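You operate a simulated robot arm through the tools that you are given. There is no shell and no other tool. Be economical: measure what you need, move in short steps, check, and stop when the job is done.

Carry out the task below with a simulated robot arm. There is one attempt and no reset: what you move stays moved.

TASK
Put the steel cylinder labelled "ONE" from the top of the trestle table on top of the red side light and the steel cylinder that says "TWO" on the small black tile.
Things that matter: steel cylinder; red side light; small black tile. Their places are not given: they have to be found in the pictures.

It is judged by the outcome, as a careful person would: the job done as asked, and still so three seconds after it is handed in. It fails if anything else is knocked over, pushed out of place, dropped, spilled or broken.

THE ROBOT
A 7-joint arm with a two-finger parallel gripper, fixed in place. Base frame: the origin is at the foot of the arm, x ahead of it, y to its left, z up; the work surface is at about z = 0. Lengths are in m, angles in degrees, forces in N, time in s.
With the tool pointing down near the work surface it reaches from about 0.22 to 0.58 m from the base axis. Its first joint turns from -66.0 to 66.0 degrees. Payload 2.5 kg.
Tool frame: the origin (TCP) lies between the finger pads and is the grasp point; the fingertips stand 0.023 m ahead of it; z points along the fingers, y is the line along which they close. The gripper opens to 0.094 m. The fingers are 0.038 m wide and 0.01 m thick; the gripper's body (0.054 by 0.096 m) begins 0.039 m behind the TCP.
Orientation is that of the tool frame in the base frame, as a unit quaternion [x, y, z, w]. With the fingers straight down and closing along the base's y, the tool's x points along the base's -x, its y along +y and its z along -z.

THE INTERFACE
- The arm moves only by the tool arm_command. Its argument "moves" is a list of rows, each a list of 7 numbers: the turn, a rotation vector about the tool's x, y, z in degrees, then the shift along the tool's x, y, z in cm, then the opening, from 0 (shut) to 1 (fully open). In form: [[rx, ry, rz, tx, ty, tz, jaw], ...]. A call has 1 to 10 rows; each row is the pose to reach, as a shift and turn from the pose commanded when the call began, along the tool's axes at that moment. A row lasts 0.2 s, in which the tool goes at most 0.05 m and 8.6 degrees; a call with a longer step from one row to the next is refused whole, and so is a gripper value outside its range. A pose out of reach is approached as far as the arm can. The call stops where the force on the tool passes 40 N (or 10 N more than at its start, if that is more) or the arm is blocked; 0.2 s more then pass. The fingers move at their own pace (about 0.108 m/s each) and stop on an object; they squeeze with about 36 N. The grip force told is the motor's: it shows also when the fingers shut on nothing. Time passes only in rows, and 0.2 s behind the last, so rows that repeat a pose let the fingers close. It gives the time, the measured TCP pose, the force on the tool (base axes), the opening and the grip force at its end, in the units of the frame above (readings bear some noise).
- Cameras (640 x 400 px; columns grow to the right, rows downward): "scene" is fixed at [0.1139, -0.4114, 0.5293]; the picture's right is [0.84, -0.54, 0.00], its down [-0.38, -0.59, -0.71] and it looks along [0.38, 0.60, -0.70] (base axes); focal length 294 px, centre (320, 200). "wrist" rides on the gripper at [-0.039, 0, -0.044] in the tool frame; the picture's right is [0.00, -1.00, 0.00], its down [0.97, 0.00, -0.24] and it looks along [0.24, 0.00, 0.97] (tool axes); focal length 218 px, centre (320, 200).
- camera(camera): a new picture of that camera. No time passes.
- measure_at(camera, pixels): for up to 12 pixels [column, row] of the newest picture of that camera ("zoom" is the newest enlarged one), the place [x, y, z] in the base frame of the surface seen there, good to about 0.002 m. No time passes.
- enlarge(camera, box): a new picture of the part [left, top, right, bottom] of that camera's present view, enlarged. No time passes.
- finish_job(): hands the job in; it is judged then, once.

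Work in short steps. Measure before you move; look again where a grasp or a placing could have gone wrong, and mend it. You have 60 turns and 24 pictures in all, the two below and enlarged ones among them. Open the gripper and draw the arm clear of the work before you hand the job in, unless the task says otherwise; then end with one line.

The tools are called after "Emit:" by a JSON object that holds its "api" and its "payload". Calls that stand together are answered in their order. arm_command: Moves the arm, as the interface text tells. Its arguments: {"type":"object","properties":{"moves":{"type":"array","items":{"type":"array","items":{"type":"number"}}}},"required":["moves"]} The other tools are called the same way: camera (camera) takes a picture; measure_at (camera, pixels) gives the place of the surface under pixels of a picture; enlarge (camera, box) takes an enlarged picture of a part of a camera's view; finish_job () hands the job in.

At the start:

```text
time: 0.0
position: [0.3146, 0.13, 0.249]
orientation: [0.0, 1.0, 0.0, 0.001]
contact_force: [0.0, 0.2, -0.4]
finger_gap: 0.0938
grip_force: 0.1
```

scene: 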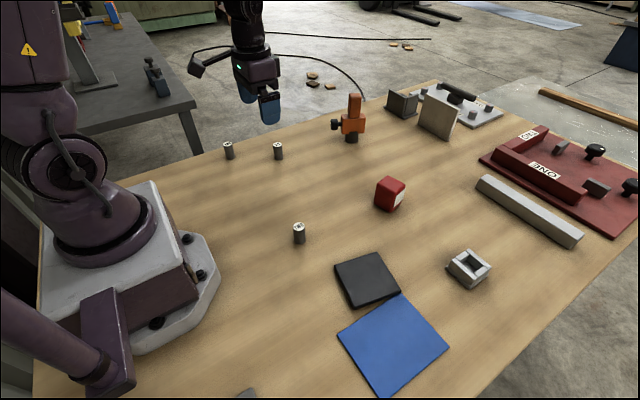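
wrist: 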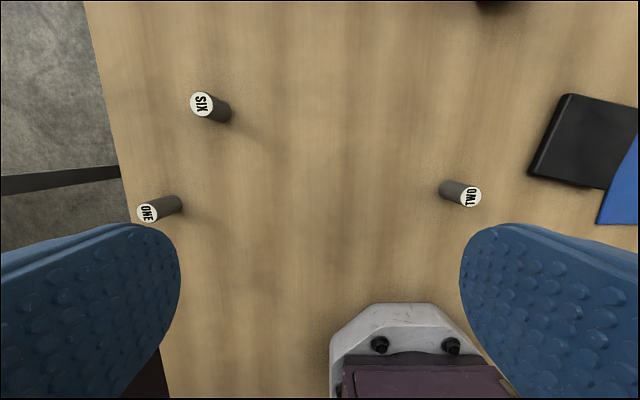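

The wrist picture shows cylinders ONE (147,213), SIX (203,104) and TWO (470,196). I'll measure these and the tops of the candidate targets, and enlarge the red object.

Emit:
{"api": "measure_at", "payload": {"camera": "wrist", "pixels": [[147, 213], [203, 104], [470, 196], [175, 205], [445, 190]]}}

Emit:
{"api": "enlarge", "payload": {"camera": "scene", "box": [320, 150, 480, 310]}}

Emit:
{"api": "measure_at", "payload": {"camera": "scene", "pixels": [[391, 183], [380, 181], [403, 184], [387, 191], [395, 178], [367, 279], [336, 265], [378, 253], [400, 294], [354, 305], [299, 226], [350, 130]]}}

Emit:
{"api": "enlarge", "payload": {"camera": "scene", "box": [200, 80, 420, 250]}}

```text
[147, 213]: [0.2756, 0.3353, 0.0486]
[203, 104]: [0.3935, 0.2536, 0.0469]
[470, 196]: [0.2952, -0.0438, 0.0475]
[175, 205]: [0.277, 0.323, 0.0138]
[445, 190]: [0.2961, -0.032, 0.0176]
```

```text
2.50 times, centred on (400, 230) of scene
```

zoom: 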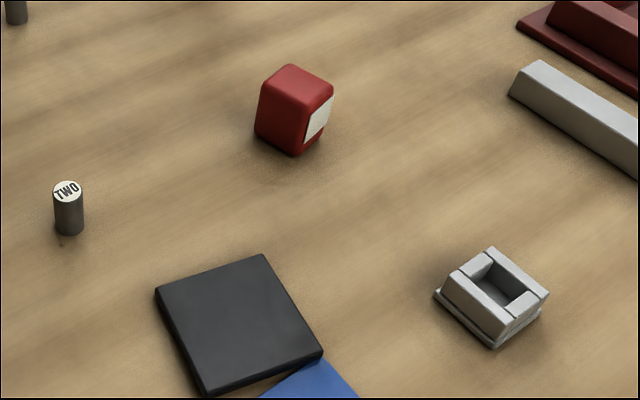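

```text
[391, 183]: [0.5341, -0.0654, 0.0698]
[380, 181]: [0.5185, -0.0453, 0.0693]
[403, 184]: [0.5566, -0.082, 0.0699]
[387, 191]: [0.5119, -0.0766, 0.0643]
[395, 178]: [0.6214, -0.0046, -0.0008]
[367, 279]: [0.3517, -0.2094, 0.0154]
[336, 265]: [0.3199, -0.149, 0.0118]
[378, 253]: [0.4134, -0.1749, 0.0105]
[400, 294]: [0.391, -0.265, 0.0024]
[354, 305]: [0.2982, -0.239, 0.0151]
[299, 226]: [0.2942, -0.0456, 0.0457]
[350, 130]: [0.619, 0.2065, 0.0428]
```

```text
2.35 times, centred on (310, 165) of scene
```

zoom: 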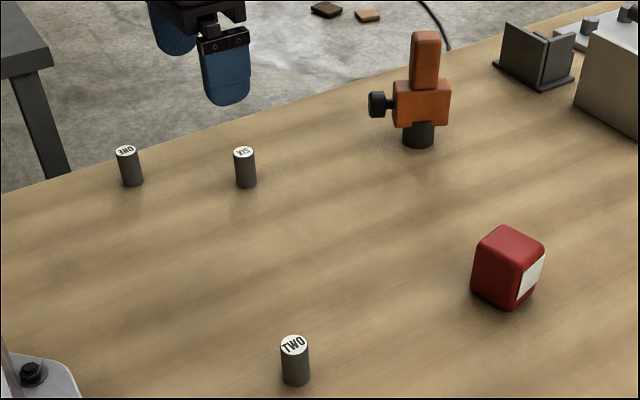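

The red block (top about z=0.070, centre about (0.535,-0.063)) is the side light, and the black tile has its top at about z=0.013. I'll go above ONE at (0.276,0.335).

Emit:
{"api": "arm_command", "payload": {"moves": [[0, 0, 0, 0.7, 3.5, 1, 1], [0, 0, 0, 1.4, 7.5, 2, 1], [0, 0, 0, 2.1, 11.5, 4, 1], [0, 0, 0, 2.9, 15.5, 6, 1], [0, 0, 0, 3.5, 18.5, 8, 1], [0, 0, 0, 3.9, 20.5, 10, 1], [0, 0, 0, 3.9, 20.5, 10, 1]]}}

Emit:
{"api": "camera", "payload": {"camera": "wrist"}}

```text
time: 1.6
position: [0.2703, 0.3364, 0.1499]
orientation: [0.0, 1.0, 0.0, -0.001]
contact_force: [-0.1, -0.1, 0.0]
finger_gap: 0.094
grip_force: 0.2
```

```text
19 pictures are left
```

wrist: 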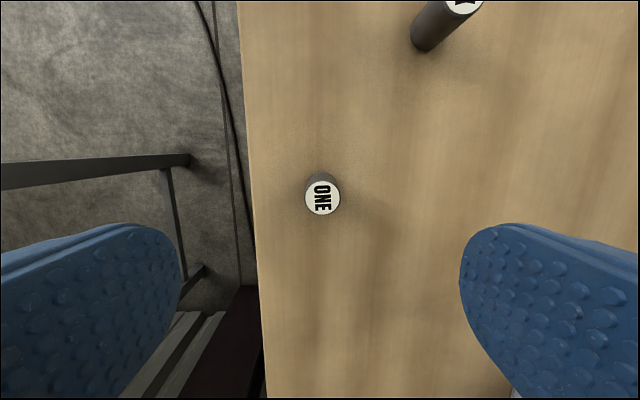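

ONE is at (322,197), close to centred. The reading is x=0.2703, so I measure the top again.

Emit:
{"api": "measure_at", "payload": {"camera": "wrist", "pixels": [[322, 197], [308, 197], [337, 197], [322, 212], [322, 183]]}}

Emit:
{"api": "arm_command", "payload": {"moves": [[0, 0, 0, 0, 0, 2, 1], [0, 0, 0, 0, 0, 2, 1]]}}

```text
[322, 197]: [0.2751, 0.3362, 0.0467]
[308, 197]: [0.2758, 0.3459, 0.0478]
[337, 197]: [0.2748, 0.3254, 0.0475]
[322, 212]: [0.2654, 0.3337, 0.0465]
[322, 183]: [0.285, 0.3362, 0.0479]
```

```text
time: 2.2
position: [0.2726, 0.3367, 0.1292]
orientation: [0.0, 1.0, 0.001, 0.0]
contact_force: [-0.1, 0.3, 0.2]
finger_gap: 0.0942
grip_force: 0.1
```

The cylinder centre is (0.275,0.336). I descend to z≈0.032.

Emit:
{"api": "arm_command", "payload": {"moves": [[0, 0, 0, 0, 0, 3, 1], [0, 0, 0, 0, 0, 6, 1], [0, 0, 0, 0, 0, 8.5, 1], [0, 0, 0, 0, 0, 9.6, 1], [0, 0, 0, 0, 0, 9.6, 1]]}}

```text
time: 3.4
position: [0.2735, 0.3336, 0.0343]
orientation: [0.0, 1.0, 0.0, 0.0]
contact_force: [0.0, 0.1, 0.0]
finger_gap: 0.0938
grip_force: 0.1
```

Position is good; closing.

Emit:
{"api": "arm_command", "payload": {"moves": [[0, 0, 0, 0, 0, 0, 0.5], [0, 0, 0, 0, 0, 0, 0.2], [0, 0, 0, 0, 0, 0, 0], [0, 0, 0, 0, 0, 0, 0], [0, 0, 0, 0, 0, 0, 0]]}}

Emit:
{"api": "camera", "payload": {"camera": "wrist"}}

```text
time: 4.6
position: [0.2731, 0.3337, 0.034]
orientation: [0.0, 1.0, 0.0, -0.001]
contact_force: [-0.8, 0.4, 0.7]
finger_gap: 0.0248
grip_force: 36.4
```

```text
18 pictures are left
```

wrist: 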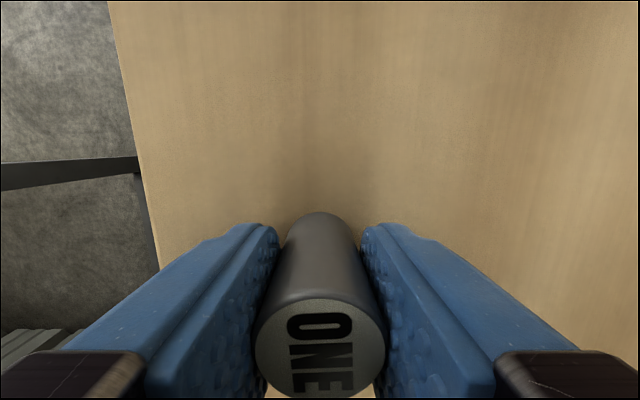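

ONE is held (gap 0.025). Lifting straight up.

Emit:
{"api": "arm_command", "payload": {"moves": [[0, 0, 0, 0, 0, -1, 0], [0, 0, 0, 0, 0, -4, 0], [0, 0, 0, 0, 0, -8, 0], [0, 0, 0, 0, 0, -12, 0], [0, 0, 0, 0, 0, -16, 0], [0, 0, 0, 0, 0, -18, 0], [0, 0, 0, 0, 0, -18, 0]]}}

Emit:
{"api": "arm_command", "payload": {"moves": [[0, 0, 0, -1, -3, 0, 0], [0, 0, 0, -3, -7, 0, 0], [0, 0, 0, -5, -11, 0, 0], [0, 0, 0, -7, -15, 0, 0], [0, 0, 0, -9, -19, 0, 0], [0, 0, 0, -11, -23, 0, 0], [0, 0, 0, -13, -27, 0, 0], [0, 0, 0, -15, -31, 0, 0], [0, 0, 0, -16, -33.5, 0, 0], [0, 0, 0, -16, -34, 0, 0]]}}

Emit:
{"api": "camera", "payload": {"camera": "wrist"}}

```text
time: 6.2
position: [0.2729, 0.3357, 0.214]
orientation: [0.0, 1.0, 0.001, 0.001]
contact_force: [0.4, 0.4, -0.9]
finger_gap: 0.0245
grip_force: 36.1
```

```text
time: 8.4
position: [0.434, -0.0058, 0.2112]
orientation: [0.0, 1.0, 0.0, 0.0]
contact_force: [0.1, -0.9, -1.2]
finger_gap: 0.0245
grip_force: 36.1
```

```text
17 pictures are left
```

wrist: 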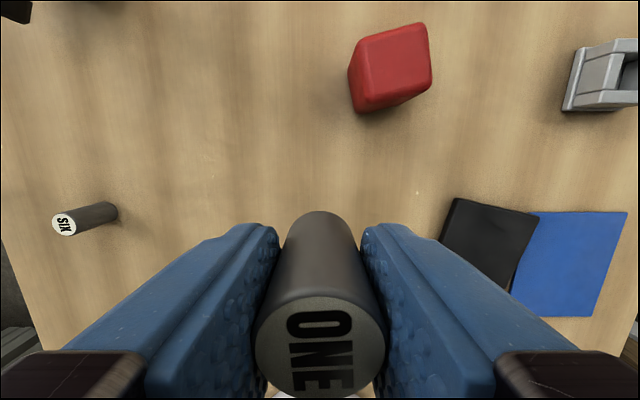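

The light's top face spans about (360,42)-(430,85) in the wrist picture. I measure its extent.

Emit:
{"api": "measure_at", "payload": {"camera": "wrist", "pixels": [[395, 64], [363, 45], [422, 28], [426, 82], [370, 102], [393, 36], [398, 93], [366, 74], [425, 55]]}}

Emit:
{"api": "enlarge", "payload": {"camera": "wrist", "box": [330, 10, 450, 130]}}

```text
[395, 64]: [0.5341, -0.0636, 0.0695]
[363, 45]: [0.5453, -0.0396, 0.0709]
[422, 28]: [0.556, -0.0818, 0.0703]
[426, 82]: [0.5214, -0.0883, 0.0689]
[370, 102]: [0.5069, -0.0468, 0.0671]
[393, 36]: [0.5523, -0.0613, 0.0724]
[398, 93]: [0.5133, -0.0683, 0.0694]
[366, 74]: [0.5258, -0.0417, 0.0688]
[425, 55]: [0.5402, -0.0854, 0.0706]
```

```text
3.33 times, centred on (390, 70) of wrist
```

zoom: 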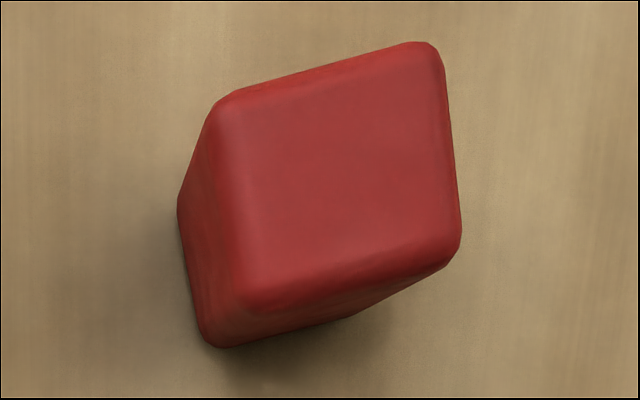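

The top is flat with its centre at (0.533,-0.064). I move above it, then go down partway.

Emit:
{"api": "arm_command", "payload": {"moves": [[0, 0, 0, -2.5, -1.5, 0, 0], [0, 0, 0, -5.5, -3.5, 0, 0], [0, 0, 0, -8.5, -5, 0, 0], [0, 0, 0, -9.8, -5.9, 1, 0], [0, 0, 0, -9.8, -5.9, 4, 0], [0, 0, 0, -9.8, -5.9, 7, 0], [0, 0, 0, -9.8, -5.9, 9, 0], [0, 0, 0, -9.8, -5.9, 9, 0], [0, 0, 0, -9.8, -5.9, 9, 0]]}}

Emit:
{"api": "enlarge", "payload": {"camera": "scene", "box": [330, 100, 450, 220]}}

Emit:
{"api": "camera", "payload": {"camera": "wrist"}}

```text
time: 10.4
position: [0.5316, -0.0646, 0.1248]
orientation: [0.001, 1.0, 0.0, 0.0]
contact_force: [-0.1, 0.2, -0.7]
finger_gap: 0.0248
grip_force: 36.1
```

```text
3.33 times, centred on (390, 160) of scene
```

zoom: 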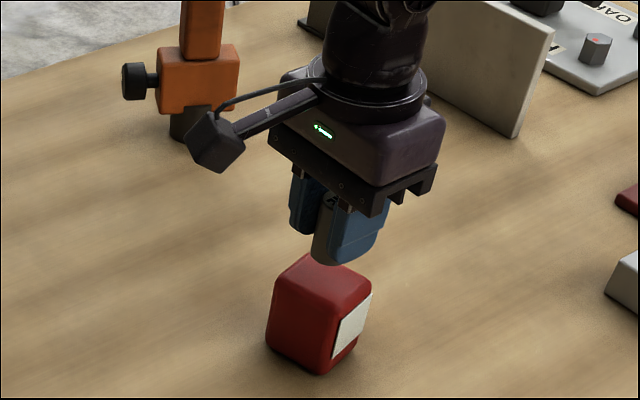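

```text
14 pictures are left
```

wrist: 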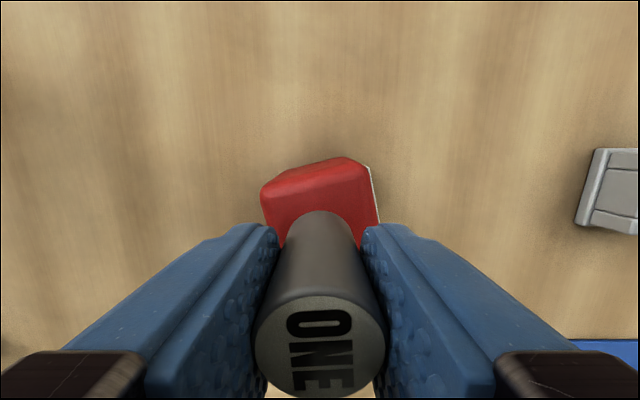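

ONE hangs centred over the light. I lower the last 2 cm slowly and watch the force.

Emit:
{"api": "arm_command", "payload": {"moves": [[0, 0, 0, 0, 0, 0.8, 0], [0, 0, 0, 0, 0, 1.4, 0], [0, 0, 0, 0, 0, 1.7, 0], [0, 0, 0, 0, 0, 1.8, 0], [0, 0, 0, 0, 0, 1.8, 0]]}}

```text
time: 11.6
position: [0.533, -0.0625, 0.1041]
orientation: [0.0, 1.0, 0.0, 0.0]
contact_force: [-0.3, -0.6, -0.5]
finger_gap: 0.0244
grip_force: 35.9
```

No contact yet; I lower in 1 mm steps.

Emit:
{"api": "arm_command", "payload": {"moves": [[0, 0, 0, 0, 0, 0.1, 0], [0, 0, 0, 0, 0, 0.1, 0]]}}

Emit:
{"api": "arm_command", "payload": {"moves": [[0, 0, 0, 0, 0, 0.1, 0], [0, 0, 0, 0, 0, 0.1, 0]]}}

```text
time: 12.2
position: [0.532, -0.0636, 0.1038]
orientation: [-0.001, 1.0, 0.0, 0.0]
contact_force: [0.1, -0.3, 0.1]
finger_gap: 0.0248
grip_force: 36.2
```

```text
time: 12.8
position: [0.5328, -0.0637, 0.1039]
orientation: [0.0, 1.0, 0.0, 0.001]
contact_force: [-2.2, 0.3, 6.2]
finger_gap: 0.0246
grip_force: 36.2
```

Contact is felt (6 N upward). I open gently, then rise.

Emit:
{"api": "arm_command", "payload": {"moves": [[0, 0, 0, 0, 0, 0, 0.35], [0, 0, 0, 0, 0, 0, 0.5], [0, 0, 0, 0, 0, 0, 0.7], [0, 0, 0, 0, 0, 0, 0.8], [0, 0, 0, 0, 0, 0, 0.8]]}}

Emit:
{"api": "arm_command", "payload": {"moves": [[0, 0, 0, 0, 0, -1, 0.8], [0, 0, 0, 0, 0, -3, 0.8], [0, 0, 0, 0, 0, -6, 0.8], [0, 0, 0, 0, 0, -9, 0.8], [0, 0, 0, 0, 0, -10, 0.8], [0, 0, 0, 0, 0, -10, 0.8]]}}

Emit:
{"api": "camera", "payload": {"camera": "scene"}}

```text
time: 14.0
position: [0.5324, -0.0643, 0.1038]
orientation: [0.0, 1.0, 0.0, 0.001]
contact_force: [0.1, -0.5, 0.0]
finger_gap: 0.0752
grip_force: 0.1
```

```text
time: 15.4
position: [0.5338, -0.0631, 0.2044]
orientation: [0.0, 1.0, 0.0, 0.0]
contact_force: [-0.2, -1.1, 0.6]
finger_gap: 0.0755
grip_force: 0.2
```

```text
13 pictures are left
```

scene: 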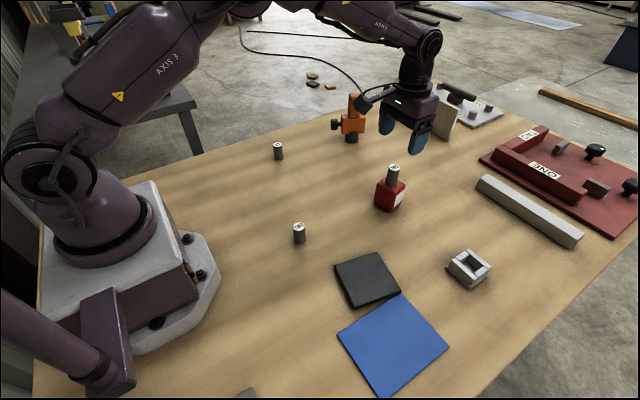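

ONE stands on the light. Now over to TWO at (0.295,-0.044).

Emit:
{"api": "arm_command", "payload": {"moves": [[0, 0, 0, 3, 0.2, 0, 1], [0, 0, 0, 7, 0.5, 0, 1], [0, 0, 0, 11, 0.8, 0, 1], [0, 0, 0, 15, 1.2, 0, 1], [0, 0, 0, 19, 1.6, 1, 1], [0, 0, 0, 22, 1.9, 3, 1], [0, 0, 0, 23.9, 2, 5, 1], [0, 0, 0, 23.9, 2, 6, 1], [0, 0, 0, 23.9, 2, 6, 1]]}}

Emit:
{"api": "camera", "payload": {"camera": "wrist"}}

```text
time: 17.4
position: [0.2933, -0.0454, 0.1434]
orientation: [0.0, 1.0, 0.0, 0.001]
contact_force: [-0.2, 0.0, 0.5]
finger_gap: 0.0942
grip_force: 0.1
```

```text
12 pictures are left
```

wrist: 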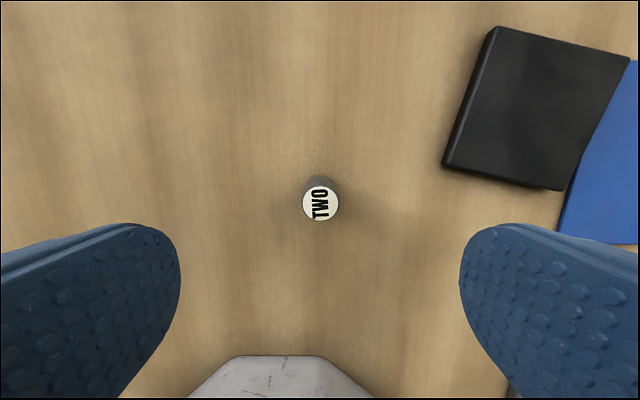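

TWO is at (320,204). I measure it, the tile (corners about (490,28),(630,57),(560,190),(443,165)), and the base edge.

Emit:
{"api": "measure_at", "payload": {"camera": "wrist", "pixels": [[320, 204], [304, 204], [337, 204], [320, 219], [498, 32], [624, 60], [560, 184], [450, 164], [535, 108], [300, 358], [575, 195]]}}

```text
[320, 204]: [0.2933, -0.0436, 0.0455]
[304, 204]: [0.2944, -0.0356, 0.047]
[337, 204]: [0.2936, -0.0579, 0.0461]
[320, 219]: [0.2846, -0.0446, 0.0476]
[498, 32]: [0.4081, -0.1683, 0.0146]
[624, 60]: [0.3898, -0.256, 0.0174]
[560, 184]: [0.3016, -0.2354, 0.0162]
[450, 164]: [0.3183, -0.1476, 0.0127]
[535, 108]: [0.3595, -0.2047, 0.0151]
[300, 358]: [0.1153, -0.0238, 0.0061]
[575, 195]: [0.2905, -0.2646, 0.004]
```

TWO's centre is (0.294,-0.045) and the tile's centre is (0.355,-0.202), top about 0.015. Descending and grasping.

Emit:
{"api": "arm_command", "payload": {"moves": [[0, 0, 0, 0, 0, 3, 1], [0, 0, 0, 0, 0, 6, 1], [0, 0, 0, 0, 0, 9, 1], [0, 0, 0, 0, 0, 10.5, 1], [0, 0, 0, 0, 0, 10.9, 1], [0, 0, 0, 0, 0, 10.9, 1]]}}

Emit:
{"api": "arm_command", "payload": {"moves": [[0, 0, 0, 0, 0, 0, 0.5], [0, 0, 0, 0, 0, 0, 0.2], [0, 0, 0, 0, 0, 0, 0], [0, 0, 0, 0, 0, 0, 0], [0, 0, 0, 0, 0, 0, 0]]}}

Emit:
{"api": "arm_command", "payload": {"moves": [[0, 0, 0, 0, 0, -1, 0], [0, 0, 0, 0, 0, -4, 0], [0, 0, 0, 0, 0, -8, 0], [0, 0, 0, 0, 0, -10, 0], [0, 0, 0, 0, 0, -10, 0]]}}

Emit:
{"api": "camera", "payload": {"camera": "wrist"}}

```text
time: 18.8
position: [0.2925, -0.0443, 0.0357]
orientation: [0.0, 1.0, 0.0, 0.0]
contact_force: [0.0, 0.3, 0.9]
finger_gap: 0.0938
grip_force: 0.1
```

```text
time: 20.0
position: [0.2928, -0.0455, 0.0369]
orientation: [0.0, 1.0, 0.0, 0.0]
contact_force: [-0.2, 0.1, -0.2]
finger_gap: 0.0247
grip_force: 35.9
```

```text
time: 21.2
position: [0.2958, -0.0446, 0.1369]
orientation: [0.001, 1.0, 0.001, 0.0]
contact_force: [0.4, 0.1, -1.8]
finger_gap: 0.0252
grip_force: 36.0
```

```text
11 pictures are left
```

wrist: 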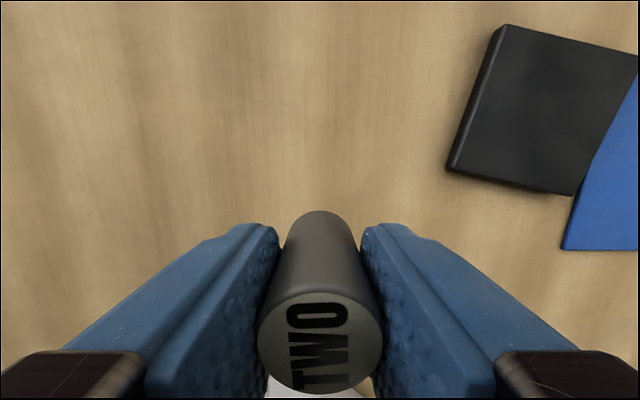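

TWO is held. Moving over the tile centre and partly down.

Emit:
{"api": "arm_command", "payload": {"moves": [[0, 0, 0, -1.2, -3, 0, 0], [0, 0, 0, -2.7, -7, 0, 0], [0, 0, 0, -4.2, -11, 0, 0], [0, 0, 0, -5.6, -14.5, 0, 0], [0, 0, 0, -6.0, -15.7, 1, 0], [0, 0, 0, -6.0, -15.7, 4, 0], [0, 0, 0, -6.0, -15.7, 6.5, 0], [0, 0, 0, -6.0, -15.7, 7.6, 0], [0, 0, 0, -6.0, -15.7, 7.6, 0]]}}

Emit:
{"api": "enlarge", "payload": {"camera": "scene", "box": [300, 190, 460, 350]}}

```text
time: 23.2
position: [0.3525, -0.2, 0.0579]
orientation: [0.0, 1.0, -0.001, 0.0]
contact_force: [0.3, -0.1, -1.8]
finger_gap: 0.0251
grip_force: 36.4
```

```text
2.50 times, centred on (380, 270) of scene
```

zoom: 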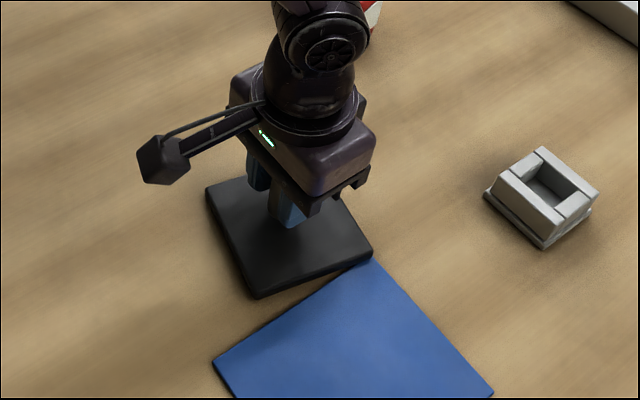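

It is over the tile. I lower in small steps until contact.

Emit:
{"api": "arm_command", "payload": {"moves": [[0, 0, 0, 0, 0, 0.3, 0], [0, 0, 0, 0, 0, 0.6, 0], [0, 0, 0, 0, 0, 0.6, 0]]}}

Emit:
{"api": "arm_command", "payload": {"moves": [[0, 0, 0, 0, 0, 0.15, 0], [0, 0, 0, 0, 0, 0.15, 0]]}}

Emit:
{"api": "arm_command", "payload": {"moves": [[0, 0, 0, 0, 0, 0.1, 0], [0, 0, 0, 0, 0, 0.1, 0]]}}

```text
time: 24.0
position: [0.3525, -0.199, 0.0527]
orientation: [0.0, 1.0, -0.001, 0.001]
contact_force: [0.4, -1.4, -0.6]
finger_gap: 0.025
grip_force: 35.8
```

```text
time: 24.6
position: [0.3538, -0.1988, 0.051]
orientation: [0.0, 1.0, 0.0, 0.0]
contact_force: [0.1, -0.4, -0.7]
finger_gap: 0.0249
grip_force: 35.8
```

```text
time: 25.2
position: [0.3545, -0.2004, 0.0494]
orientation: [0.0, 1.0, 0.0, 0.001]
contact_force: [-1.3, 2.2, 12.3]
finger_gap: 0.025
grip_force: 36.5
```

Contact is felt (12 N). I release and rise straight up.

Emit:
{"api": "arm_command", "payload": {"moves": [[0, 0, 0, 0, 0, 0, 0.35], [0, 0, 0, 0, 0, 0, 0.5], [0, 0, 0, 0, 0, 0, 0.7], [0, 0, 0, 0, 0, 0, 0.8], [0, 0, 0, 0, 0, 0, 0.8]]}}

Emit:
{"api": "arm_command", "payload": {"moves": [[0, 0, 0, 0, 0, -1, 0.8], [0, 0, 0, 0, 0, -4, 0.8], [0, 0, 0, 0, 0, -8, 0.8], [0, 0, 0, 0, 0, -12, 0.8], [0, 0, 0, 0, 0, -16, 0.8], [0, 0, 0, 2, 4, -18, 0.8], [0, 0, 0, 4, 8, -18, 0.8], [0, 0, 0, 5, 12, -18, 0.8], [0, 0, 0, 5, 16, -18, 0.8], [0, 0, 0, 5, 17, -18, 0.8]]}}

Emit:
{"api": "camera", "payload": {"camera": "scene"}}

Emit:
{"api": "enlarge", "payload": {"camera": "scene", "box": [310, 150, 450, 320]}}

```text
time: 26.4
position: [0.3539, -0.1994, 0.0494]
orientation: [0.0, 1.0, 0.0, 0.0]
contact_force: [-0.5, -0.1, 0.5]
finger_gap: 0.0751
grip_force: 0.1
```

```text
time: 28.6
position: [0.3057, -0.0312, 0.2292]
orientation: [0.001, 1.0, 0.0, 0.001]
contact_force: [0.1, 0.4, -0.9]
finger_gap: 0.0752
grip_force: 0.1
```

```text
9 pictures are left
```

scene: 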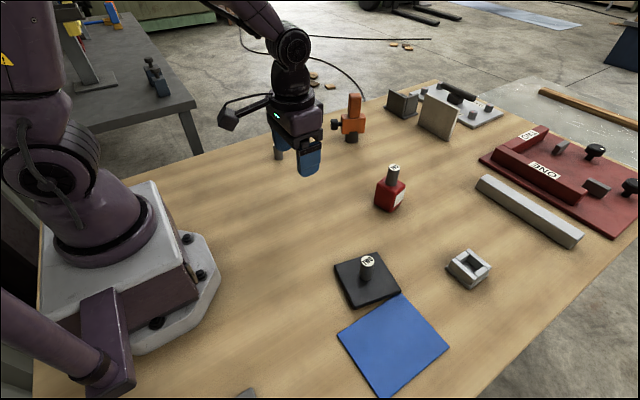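

```text
2.35 times, centred on (380, 235) of scene
```

zoom: 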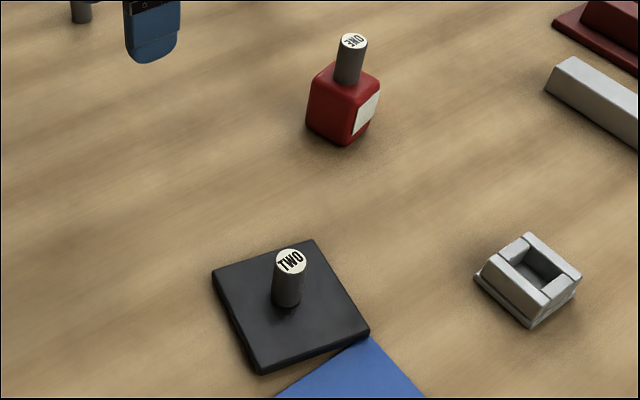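

Both cylinders stand upright where asked, and the arm is clear. I hand the job in.

Emit:
{"api": "finish_job", "payload": {}}

```text
The job is handed in.
```

Cylinder ONE is standing on top of the red side light and cylinder TWO is standing on the small black tile, with nothing else moved and the arm drawn clear; I took the red block with the white face to be the side light.
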